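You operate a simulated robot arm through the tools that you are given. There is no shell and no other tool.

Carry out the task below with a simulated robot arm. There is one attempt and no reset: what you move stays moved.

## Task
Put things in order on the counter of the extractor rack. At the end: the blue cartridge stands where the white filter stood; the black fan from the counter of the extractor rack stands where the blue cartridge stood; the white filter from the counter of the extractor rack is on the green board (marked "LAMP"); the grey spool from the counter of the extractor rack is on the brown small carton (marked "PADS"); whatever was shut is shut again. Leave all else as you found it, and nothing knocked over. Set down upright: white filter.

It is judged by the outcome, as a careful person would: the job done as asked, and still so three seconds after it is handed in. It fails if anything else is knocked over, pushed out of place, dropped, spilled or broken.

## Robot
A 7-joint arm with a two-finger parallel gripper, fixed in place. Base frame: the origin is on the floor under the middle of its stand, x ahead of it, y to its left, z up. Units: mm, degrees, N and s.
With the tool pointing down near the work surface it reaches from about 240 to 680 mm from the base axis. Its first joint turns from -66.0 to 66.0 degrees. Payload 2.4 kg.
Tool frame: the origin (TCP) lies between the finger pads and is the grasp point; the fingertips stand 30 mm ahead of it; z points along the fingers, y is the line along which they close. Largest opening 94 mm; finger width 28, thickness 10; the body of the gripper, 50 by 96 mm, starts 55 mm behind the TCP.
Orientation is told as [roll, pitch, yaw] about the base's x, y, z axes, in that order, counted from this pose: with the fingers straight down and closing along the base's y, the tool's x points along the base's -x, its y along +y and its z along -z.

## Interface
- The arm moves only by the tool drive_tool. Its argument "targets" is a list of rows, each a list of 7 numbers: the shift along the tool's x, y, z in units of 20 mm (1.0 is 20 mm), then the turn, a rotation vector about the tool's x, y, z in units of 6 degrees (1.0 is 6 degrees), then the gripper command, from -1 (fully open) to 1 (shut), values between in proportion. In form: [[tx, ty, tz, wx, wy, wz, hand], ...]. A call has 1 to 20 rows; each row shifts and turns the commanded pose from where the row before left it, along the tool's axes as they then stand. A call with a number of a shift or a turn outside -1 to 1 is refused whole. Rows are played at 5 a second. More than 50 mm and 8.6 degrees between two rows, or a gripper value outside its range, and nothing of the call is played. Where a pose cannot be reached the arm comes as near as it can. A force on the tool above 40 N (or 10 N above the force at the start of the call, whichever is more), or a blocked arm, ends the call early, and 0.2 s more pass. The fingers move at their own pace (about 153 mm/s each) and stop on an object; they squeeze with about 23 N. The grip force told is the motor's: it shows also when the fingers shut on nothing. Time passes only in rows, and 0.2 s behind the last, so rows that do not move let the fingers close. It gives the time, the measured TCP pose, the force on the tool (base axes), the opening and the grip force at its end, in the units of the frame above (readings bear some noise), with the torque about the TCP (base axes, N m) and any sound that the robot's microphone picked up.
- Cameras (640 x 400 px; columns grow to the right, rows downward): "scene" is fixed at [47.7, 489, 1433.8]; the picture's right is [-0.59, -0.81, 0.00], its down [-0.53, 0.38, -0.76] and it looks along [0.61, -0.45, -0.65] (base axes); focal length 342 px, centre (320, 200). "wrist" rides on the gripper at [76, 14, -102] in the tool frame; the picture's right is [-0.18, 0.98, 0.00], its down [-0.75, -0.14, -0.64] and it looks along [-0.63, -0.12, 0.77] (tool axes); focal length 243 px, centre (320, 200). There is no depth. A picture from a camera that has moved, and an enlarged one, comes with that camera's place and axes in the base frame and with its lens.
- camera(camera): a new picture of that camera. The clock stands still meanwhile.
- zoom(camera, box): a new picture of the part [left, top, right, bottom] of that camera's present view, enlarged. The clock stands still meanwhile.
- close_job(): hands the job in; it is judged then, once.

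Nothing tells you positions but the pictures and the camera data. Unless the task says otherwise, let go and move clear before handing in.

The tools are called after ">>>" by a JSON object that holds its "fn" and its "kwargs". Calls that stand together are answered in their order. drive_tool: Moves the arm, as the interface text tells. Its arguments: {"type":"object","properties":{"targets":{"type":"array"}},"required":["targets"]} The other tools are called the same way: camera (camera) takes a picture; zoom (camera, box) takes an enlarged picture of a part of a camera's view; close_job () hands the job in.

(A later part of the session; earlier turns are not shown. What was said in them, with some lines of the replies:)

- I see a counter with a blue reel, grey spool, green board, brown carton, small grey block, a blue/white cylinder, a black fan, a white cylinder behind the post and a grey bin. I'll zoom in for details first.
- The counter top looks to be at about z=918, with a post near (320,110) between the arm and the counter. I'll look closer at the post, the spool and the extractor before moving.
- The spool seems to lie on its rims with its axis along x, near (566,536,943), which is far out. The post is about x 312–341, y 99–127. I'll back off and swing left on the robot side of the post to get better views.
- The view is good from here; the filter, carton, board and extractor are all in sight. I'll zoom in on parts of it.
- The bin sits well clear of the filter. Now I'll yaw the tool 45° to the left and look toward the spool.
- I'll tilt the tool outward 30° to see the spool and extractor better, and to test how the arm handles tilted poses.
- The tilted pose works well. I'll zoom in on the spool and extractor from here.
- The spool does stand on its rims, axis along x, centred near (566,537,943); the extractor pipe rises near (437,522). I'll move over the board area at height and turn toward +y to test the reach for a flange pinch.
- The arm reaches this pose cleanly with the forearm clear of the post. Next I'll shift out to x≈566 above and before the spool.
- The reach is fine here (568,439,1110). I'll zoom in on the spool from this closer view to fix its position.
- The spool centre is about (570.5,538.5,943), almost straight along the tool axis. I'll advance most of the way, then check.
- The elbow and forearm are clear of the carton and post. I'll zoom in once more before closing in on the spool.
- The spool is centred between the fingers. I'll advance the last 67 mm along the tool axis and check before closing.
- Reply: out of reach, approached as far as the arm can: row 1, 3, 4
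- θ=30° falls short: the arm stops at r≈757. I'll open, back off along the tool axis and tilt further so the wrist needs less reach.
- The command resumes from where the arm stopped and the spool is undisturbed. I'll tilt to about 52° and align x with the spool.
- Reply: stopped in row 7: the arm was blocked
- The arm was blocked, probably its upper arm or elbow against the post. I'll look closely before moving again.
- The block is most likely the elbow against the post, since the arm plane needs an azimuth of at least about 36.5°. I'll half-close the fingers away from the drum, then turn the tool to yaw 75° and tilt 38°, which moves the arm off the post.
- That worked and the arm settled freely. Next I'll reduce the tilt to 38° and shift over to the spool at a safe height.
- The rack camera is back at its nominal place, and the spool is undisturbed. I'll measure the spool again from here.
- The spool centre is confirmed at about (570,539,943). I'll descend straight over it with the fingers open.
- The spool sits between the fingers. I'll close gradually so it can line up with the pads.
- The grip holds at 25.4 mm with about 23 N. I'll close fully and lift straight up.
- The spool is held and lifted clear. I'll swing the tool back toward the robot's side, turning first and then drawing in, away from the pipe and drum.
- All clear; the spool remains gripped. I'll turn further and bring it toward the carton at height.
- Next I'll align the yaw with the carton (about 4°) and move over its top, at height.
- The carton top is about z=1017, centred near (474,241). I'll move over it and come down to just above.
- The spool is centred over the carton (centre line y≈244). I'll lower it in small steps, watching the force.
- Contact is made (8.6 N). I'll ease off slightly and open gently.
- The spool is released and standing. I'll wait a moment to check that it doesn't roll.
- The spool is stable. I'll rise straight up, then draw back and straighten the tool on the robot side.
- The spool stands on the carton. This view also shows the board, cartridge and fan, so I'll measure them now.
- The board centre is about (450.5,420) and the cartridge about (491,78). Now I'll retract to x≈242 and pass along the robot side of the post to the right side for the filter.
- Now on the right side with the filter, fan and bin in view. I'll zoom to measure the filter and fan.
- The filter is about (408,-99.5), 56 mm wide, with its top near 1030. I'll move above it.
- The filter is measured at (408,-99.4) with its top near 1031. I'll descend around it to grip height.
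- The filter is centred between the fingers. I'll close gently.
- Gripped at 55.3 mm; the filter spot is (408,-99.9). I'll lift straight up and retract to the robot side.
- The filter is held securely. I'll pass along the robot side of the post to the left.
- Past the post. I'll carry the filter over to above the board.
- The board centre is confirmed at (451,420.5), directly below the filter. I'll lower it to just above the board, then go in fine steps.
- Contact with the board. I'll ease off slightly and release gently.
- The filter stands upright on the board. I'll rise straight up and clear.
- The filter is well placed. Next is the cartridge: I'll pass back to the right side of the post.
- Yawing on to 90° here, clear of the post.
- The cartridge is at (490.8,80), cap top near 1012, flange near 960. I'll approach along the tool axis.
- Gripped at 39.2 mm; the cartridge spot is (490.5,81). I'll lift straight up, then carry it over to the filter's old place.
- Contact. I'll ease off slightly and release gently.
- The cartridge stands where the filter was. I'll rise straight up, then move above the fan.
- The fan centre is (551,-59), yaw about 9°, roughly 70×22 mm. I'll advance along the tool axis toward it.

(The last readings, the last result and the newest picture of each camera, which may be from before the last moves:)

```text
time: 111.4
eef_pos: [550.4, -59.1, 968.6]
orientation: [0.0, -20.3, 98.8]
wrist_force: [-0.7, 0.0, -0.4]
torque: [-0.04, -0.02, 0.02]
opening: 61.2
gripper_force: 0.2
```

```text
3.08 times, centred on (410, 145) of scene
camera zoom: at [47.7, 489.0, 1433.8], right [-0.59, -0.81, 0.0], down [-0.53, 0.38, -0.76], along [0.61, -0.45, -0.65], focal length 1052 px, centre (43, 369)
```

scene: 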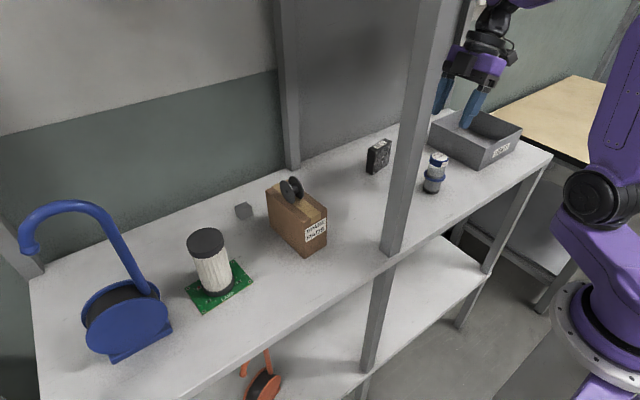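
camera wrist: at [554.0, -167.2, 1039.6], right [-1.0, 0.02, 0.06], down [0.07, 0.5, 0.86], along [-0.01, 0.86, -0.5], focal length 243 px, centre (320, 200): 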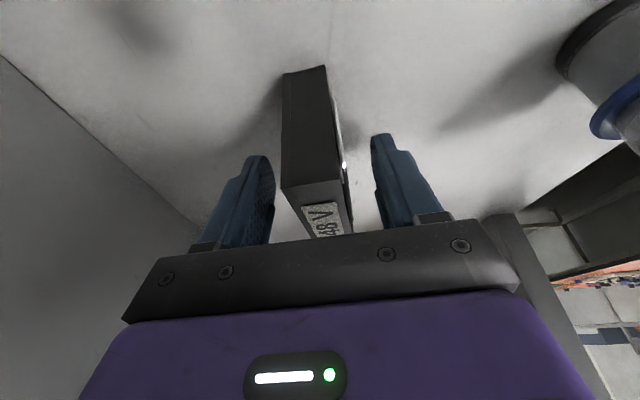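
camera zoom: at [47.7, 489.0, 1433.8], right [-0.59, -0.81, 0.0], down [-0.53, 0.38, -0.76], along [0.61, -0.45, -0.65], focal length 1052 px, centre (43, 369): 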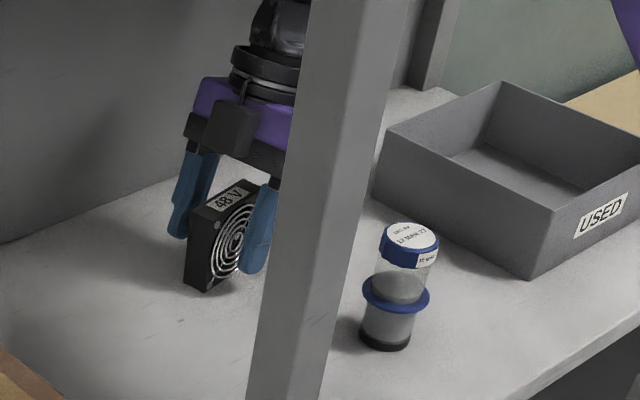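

The fan sits between the fingers. I'll close gently.

>>> {"fn": "drive_tool", "kwargs": {"targets": [[0, 0, 0, 0, 0, 0, 0.0], [0, 0, 0, 0, 0, 0, 0.25], [0, 0, 0, 0, 0, 0, 0.36], [0, 0, 0, 0, 0, 0, 0.42], [0, 0, 0, 0, 0, 0, 0.47], [0, 0, 0, 0, 0, 0, 0.53], [0, 0, 0, 0, 0, 0, 0.6], [0, 0, 0, 0, 0, 0, 1]]}}

>>> {"fn": "camera", "kwargs": {"camera": "wrist"}}

```text
time: 113.2
eef_pos: [551.9, -58.5, 969.0]
orientation: [-0.1, -20.2, 98.9]
wrist_force: [0.1, 0.2, 0.4]
torque: [0.0, 0.0, -0.02]
opening: 26.0
gripper_force: 23.4
```

```text
taken
camera wrist: at [554.0, -167.5, 1039.8], right [-1.0, 0.02, 0.06], down [0.07, 0.5, 0.86], along [-0.01, 0.86, -0.5], focal length 243 px, centre (320, 200)
```

wrist: 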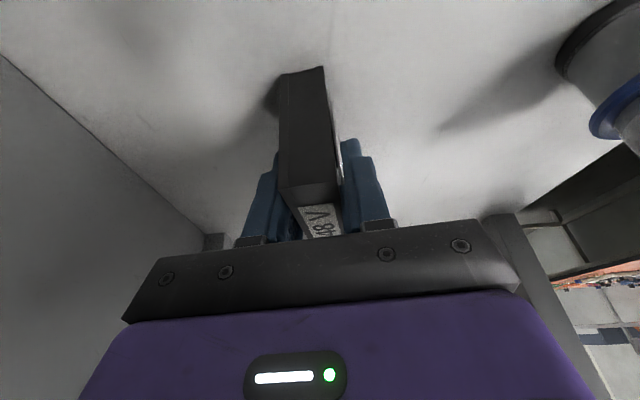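

Gripped at 26 mm. I'll lift straight up.

>>> {"fn": "drive_tool", "kwargs": {"targets": [[-0.12, 0, -0.33, 0, 0, 0, 1], [-0.25, 0, -0.7, 0, 0, 0, 1], [-0.344, 0, -0.939, 0, 0, 0, 1], [-0.344, 0, -0.939, 0, 0, 0, 1], [-0.344, 0, -0.939, 0, 0, 0, 1], [-0.344, 0, -0.939, 0, 0, 0, 1], [0, 0, 0, 0, 0, 0, 1]]}}

>>> {"fn": "camera", "kwargs": {"camera": "wrist"}}

```text
time: 114.8
eef_pos: [550.0, -58.9, 1068.5]
orientation: [0.1, -20.1, 98.7]
wrist_force: [-0.4, 0.3, -1.0]
torque: [0.01, 0.01, 0.02]
opening: 25.9
gripper_force: 23.0
```

```text
taken
camera wrist: at [552.0, -167.5, 1139.7], right [-1.0, 0.02, 0.06], down [0.07, 0.5, 0.86], along [-0.01, 0.86, -0.5], focal length 243 px, centre (320, 200)
```

wrist: 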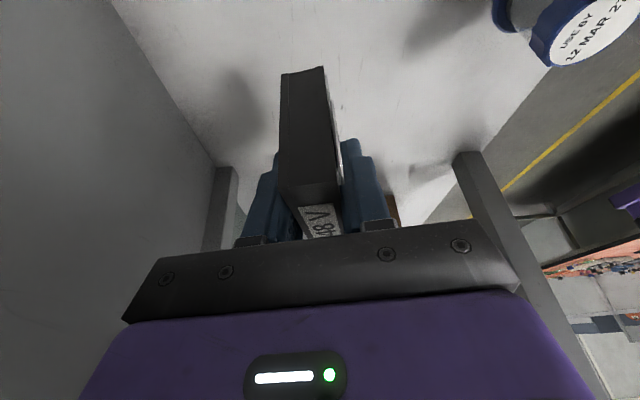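

>>> {"fn": "drive_tool", "kwargs": {"targets": [[-0.863, 0.229, 0.316, 0, 0, 0, 1], [-0.863, 0.229, 0.316, 0, 0, 0, 1], [-0.863, 0.229, 0.316, 0, 0, 0, 1], [-0.863, 0.229, 0.316, 0, 0, 0, 1], [-0.863, 0.229, 0.316, 0, 0, 0, 1], [-0.863, 0.229, 0.316, 0, 0, 0, 1], [-0.863, 0.229, 0.316, 0, 0, 0, 1], [-0.863, 0.229, 0.316, 0, 0, 0, 1], [0, 0, 0, 0, 0, 0, 1]]}}

>>> {"fn": "camera", "kwargs": {"camera": "wrist"}}

>>> {"fn": "camera", "kwargs": {"camera": "scene"}}

```text
time: 116.8
eef_pos: [492.2, 79.1, 1070.4]
orientation: [0.0, -20.1, 98.8]
wrist_force: [1.0, 0.1, -1.3]
torque: [0.0, 0.01, -0.02]
opening: 25.9
gripper_force: 22.4
```

```text
taken
camera wrist: at [494.5, -28.7, 1139.8], right [-1.0, 0.02, 0.06], down [0.07, 0.5, 0.86], along [-0.01, 0.86, -0.5], focal length 243 px, centre (320, 200)
```

wrist: 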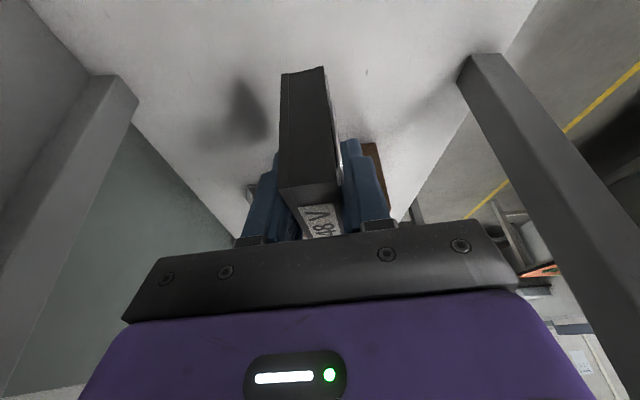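

```text
taken
```

scene: 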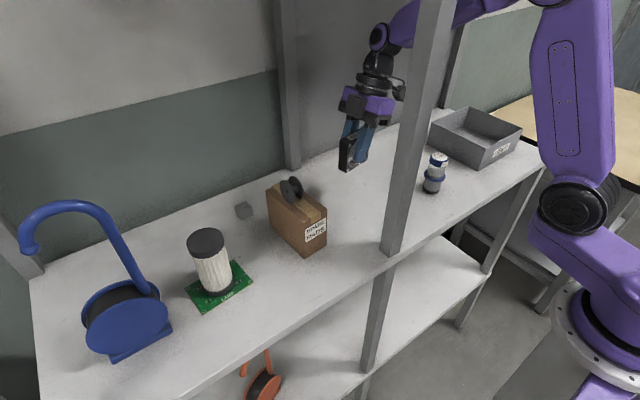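

>>> {"fn": "drive_tool", "kwargs": {"targets": [[0.313, 0.03, 0.886, 0, 0, 0, 1], [0.313, 0.027, 0.886, 0, 0, 0, 1], [0.313, 0, 0.886, 0, 0, 0, 1], [0.313, 0, 0.886, 0, 0, 0, 1], [0.313, 0, 0.886, 0, 0, 0, 1], [0, 0, 0, 0, 0, 0, 1]]}}

>>> {"fn": "drive_tool", "kwargs": {"targets": [[0.04, 0, 0.11, 0, 0, 0, 1], [0, 0, 0, 0, 0, 0, 1]]}}

>>> {"fn": "camera", "kwargs": {"camera": "wrist"}}

>>> {"fn": "zoom", "kwargs": {"camera": "scene", "box": [310, 100, 430, 220]}}

```text
time: 118.2
eef_pos: [491.5, 81.1, 976.2]
orientation: [-0.1, -20.1, 98.8]
wrist_force: [0.4, -0.6, -1.5]
torque: [0.01, 0.03, -0.01]
opening: 25.9
gripper_force: 23.0
```

```text
time: 118.8
eef_pos: [491.0, 80.7, 973.0]
orientation: [0.0, -20.3, 98.7]
wrist_force: [-0.9, 0.5, -0.3]
torque: [0.0, -0.02, -0.01]
opening: 26.2
gripper_force: 22.9
```

```text
taken
camera wrist: at [493.6, -26.8, 1044.4], right [-1.0, 0.02, 0.06], down [0.07, 0.5, 0.86], along [-0.01, 0.86, -0.5], focal length 243 px, centre (320, 200)
```

wrist: 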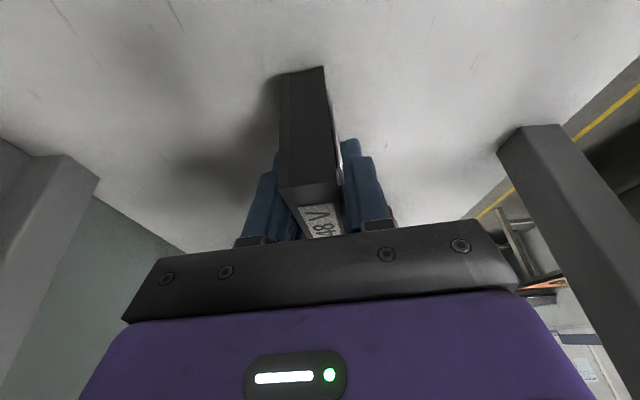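

```text
3.33 times, centred on (370, 160) of scene
camera zoom: at [47.8, 489.0, 1433.8], right [-0.59, -0.81, 0.0], down [-0.53, 0.38, -0.76], along [0.61, -0.45, -0.65], focal length 1140 px, centre (153, 333)
```

zoom: 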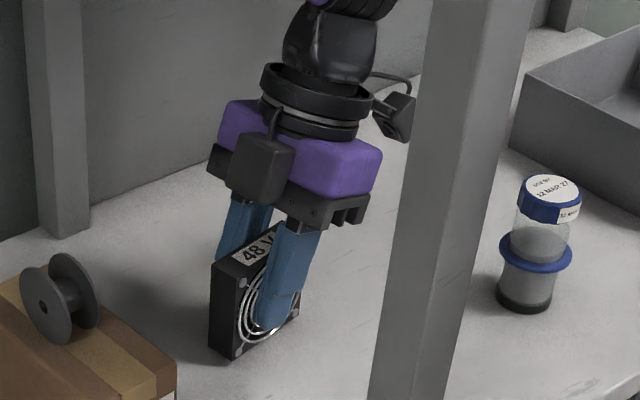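

>>> {"fn": "drive_tool", "kwargs": {"targets": [[0.034, 0, 0.094, 0, 0, 0, 1], [0, 0, 0, 0, 0, 0, 1]]}}

>>> {"fn": "drive_tool", "kwargs": {"targets": [[0.017, 0, 0.047, 0, 0, 0, 1], [0, 0, 0, 0, 0, 0, 1]]}}

>>> {"fn": "drive_tool", "kwargs": {"targets": [[0.017, 0, 0.047, 0, 0, 0, 1], [0, 0, 0, 0, 0, 0, 1]]}}

```text
time: 119.4
eef_pos: [491.3, 80.3, 971.0]
orientation: [0.1, -20.1, 98.7]
wrist_force: [0.1, 0.3, -1.2]
torque: [0.03, 0.0, 0.01]
opening: 25.9
gripper_force: 22.8
```

```text
time: 120.0
eef_pos: [491.2, 81.5, 968.4]
orientation: [0.0, -20.1, 98.8]
wrist_force: [-0.5, 0.3, -0.5]
torque: [-0.01, 0.03, 0.01]
opening: 25.9
gripper_force: 22.1
```

```text
time: 120.6
eef_pos: [491.1, 81.1, 969.1]
orientation: [0.0, -20.2, 98.8]
wrist_force: [-1.1, -0.4, 0.1]
torque: [-0.01, 0.04, -0.01]
opening: 25.8
gripper_force: 23.3
```

>>> {"fn": "drive_tool", "kwargs": {"targets": [[0.012, 0, 0.035, 0, 0, 0, 1], [0, 0, 0, 0, 0, 0, 1]]}}

```text
time: 121.2
eef_pos: [490.2, 80.9, 969.1]
orientation: [0.0, -20.2, 98.7]
wrist_force: [-2.4, -4.2, 16.6]
torque: [-0.06, 0.13, 0.03]
opening: 26.1
gripper_force: 23.3
```

Contact. Easing off and releasing gently.

>>> {"fn": "drive_tool", "kwargs": {"targets": [[-0.011, 0, -0.03, 0, 0, 0, 1], [0, 0, 0, 0, 0, 0, 0.43], [0, 0, 0, 0, 0, 0, 0.39], [0, 0, 0, 0, 0, 0, 0.32], [0, 0, 0, 0, 0, 0, 0.15], [0, 0, 0, 0, 0, 0, -0.15], [0, 0, 0, 0, 0, 0, -0.15]]}}

>>> {"fn": "camera", "kwargs": {"camera": "wrist"}}

>>> {"fn": "zoom", "kwargs": {"camera": "scene", "box": [310, 100, 430, 220]}}

```text
time: 122.8
eef_pos: [490.9, 80.1, 967.8]
orientation: [0.0, -20.1, 98.9]
wrist_force: [-0.3, 0.0, 0.6]
torque: [0.03, 0.02, 0.06]
opening: 54.0
gripper_force: 0.0
```

```text
taken
camera wrist: at [493.4, -27.2, 1038.9], right [-1.0, 0.02, 0.06], down [0.07, 0.5, 0.86], along [-0.01, 0.86, -0.5], focal length 243 px, centre (320, 200)
```

wrist: 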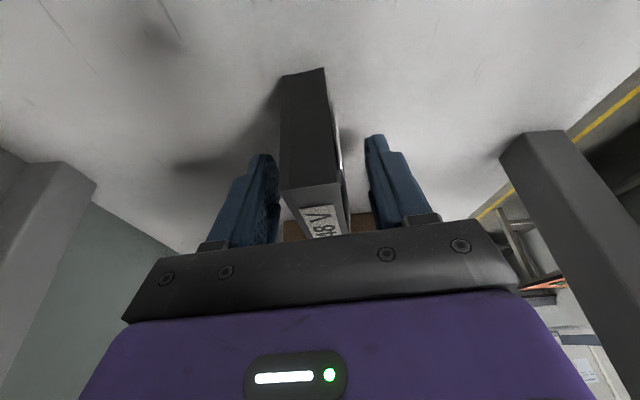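

```text
3.33 times, centred on (370, 160) of scene
camera zoom: at [47.7, 489.0, 1433.8], right [-0.59, -0.81, 0.0], down [-0.53, 0.38, -0.76], along [0.61, -0.45, -0.65], focal length 1140 px, centre (153, 333)
```

zoom: 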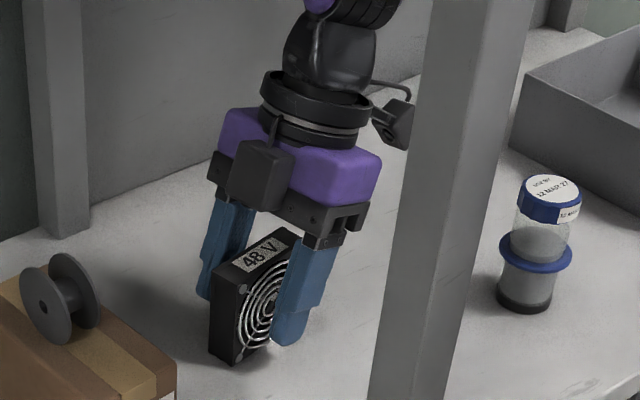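

The fan stands at the cartridge's old place. I'll rise straight up and withdraw to the right side.

>>> {"fn": "drive_tool", "kwargs": {"targets": [[-0.17, 0, -0.47, 0, 0, 0, -0.15], [-0.344, 0, -0.939, 0, 0, 0, -0.15], [-0.344, 0, -0.939, 0, 0, 0, -0.15], [-0.344, 0, -0.939, 0, 0, 0, -0.15], [-0.344, 0, -0.939, 0, 0, 0, -0.15], [-0.344, 0, -0.939, 0, 0, 0, -0.15], [-0.344, 0, -0.939, 0, 0, 0, -0.15], [-0.344, 0, -0.939, 0, 0, 0, -0.15], [-0.344, 0, -0.939, 0, 0, 0, -0.15], [0, 0, 0, 0, 0, 0, -0.15]]}}

>>> {"fn": "drive_tool", "kwargs": {"targets": [[0.845, 0.5, -0.31, 0, 0, 0, -0.15], [0.845, 0.5, -0.31, 0, 0, 0, -0.15], [0.845, 0.5, -0.31, 0, 0, 0, -0.15], [0.845, 0.5, -0.31, 0, 0, 0, -0.15], [0.845, 0.5, -0.31, 0, 0, 0, -0.15], [0.845, 0.5, -0.31, 0, 0, 0, -0.15], [0.845, 0.5, -0.31, 0, 0, 0, -0.15], [0, 0, 0, 0, 0, 0, -0.15]]}}

>>> {"fn": "camera", "kwargs": {"camera": "wrist"}}

>>> {"fn": "camera", "kwargs": {"camera": "scene"}}

```text
time: 125.0
eef_pos: [491.4, 80.9, 1139.4]
orientation: [0.0, -20.1, 98.7]
wrist_force: [-0.5, -0.1, -1.3]
torque: [-0.05, 0.04, -0.02]
opening: 53.8
gripper_force: 0.1
```

```text
time: 126.8
eef_pos: [440.2, -53.7, 1139.1]
orientation: [0.0, -20.1, 98.8]
wrist_force: [-0.5, -0.1, -0.5]
torque: [-0.01, 0.0, 0.01]
opening: 54.1
gripper_force: 0.1
```

```text
taken
camera wrist: at [442.8, -161.8, 1209.6], right [-1.0, 0.02, 0.06], down [0.07, 0.5, 0.86], along [-0.01, 0.86, -0.5], focal length 243 px, centre (320, 200)
```

wrist: 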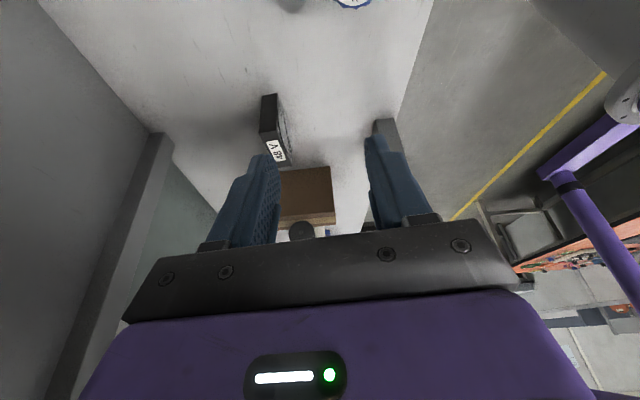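

```text
taken
```

scene: 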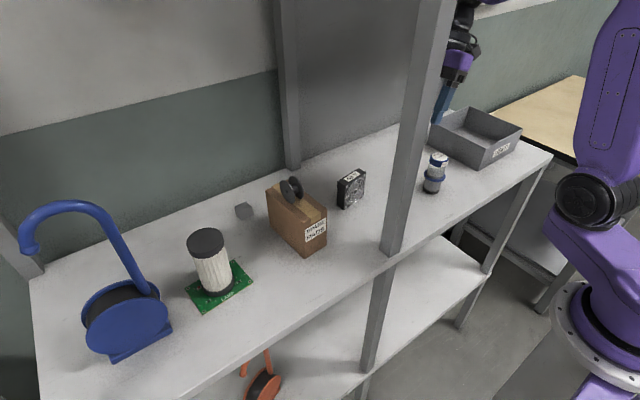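

Everything looks in place. A last close check before handing in.

>>> {"fn": "zoom", "kwargs": {"camera": "scene", "box": [220, 140, 400, 270]}}

>>> {"fn": "zoom", "kwargs": {"camera": "scene", "box": [380, 90, 560, 220]}}

>>> {"fn": "zoom", "kwargs": {"camera": "scene", "box": [0, 180, 280, 380]}}

```text
3.08 times, centred on (310, 205) of scene
camera zoom: at [47.7, 489.0, 1433.8], right [-0.59, -0.81, 0.0], down [-0.53, 0.38, -0.76], along [0.61, -0.45, -0.65], focal length 1052 px, centre (351, 185)
```

zoom: 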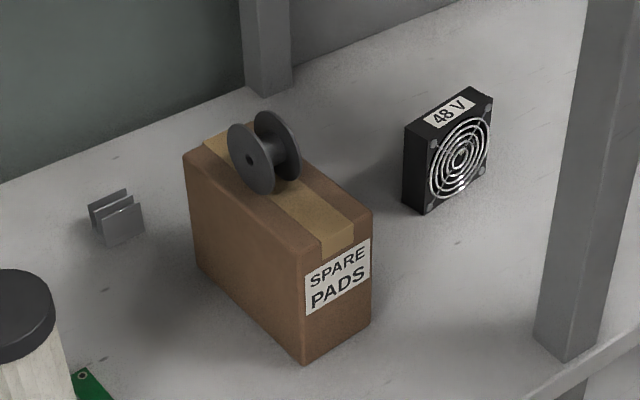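

```text
3.08 times, centred on (470, 155) of scene
camera zoom: at [47.7, 489.0, 1433.8], right [-0.59, -0.81, 0.0], down [-0.53, 0.38, -0.76], along [0.61, -0.45, -0.65], focal length 1052 px, centre (-142, 338)
```

zoom: 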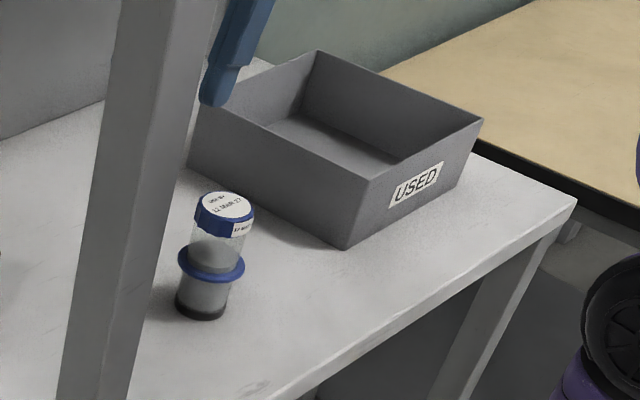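

```text
2.00 times, centred on (140, 280) of scene
camera zoom: at [47.7, 489.0, 1433.8], right [-0.59, -0.81, 0.0], down [-0.53, 0.38, -0.76], along [0.61, -0.45, -0.65], focal length 684 px, centre (680, 40)
```

zoom: 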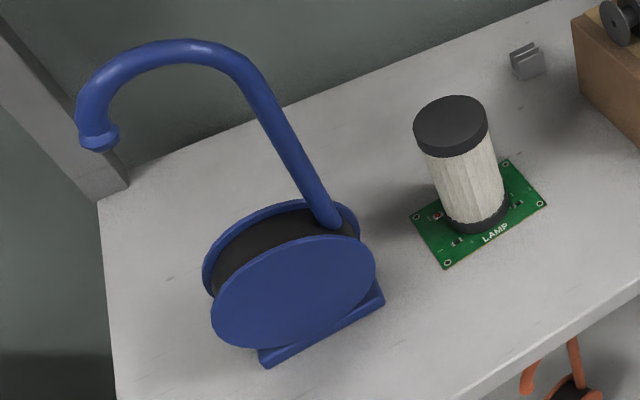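

The final view shows each item where it should be:
- **Cartridge:** it stands where the filter was.
- **Fan:** it stands where the cartridge was.
- **Filter:** it stands upright on the LAMP board.
- **Spool:** it stands on the PADS carton.

Everything else on the counter looks unmoved, and I saw nothing that needed shutting. The gripper is empty and clear, so I'm handing in.

>>> {"fn": "close_job", "kwargs": {}}

```text
The job is handed in.
```

The job is handed in, and the last pictures showed all four items where you asked.

- **Blue cartridge:** it stands where the white filter stood, within about 2 mm.
- **Black fan:** it stands where the blue cartridge stood, facing the same way as before.
- **White filter:** it stands upright on the green LAMP board, close to its centre.
- **Grey spool:** it is on the brown PADS carton, standing on its rims as I found it. It did not roll in the time I watched.

The arm was blocked once while I was reaching for the spool, most likely by its elbow touching the front post of the rack. The scene camera shifted by about 2 mm at that moment and then returned to its place. I saw nothing displaced afterwards.

I saw nothing that had been shut, so nothing needed closing. The extractor, bin, carton and small grey part all looked unmoved.
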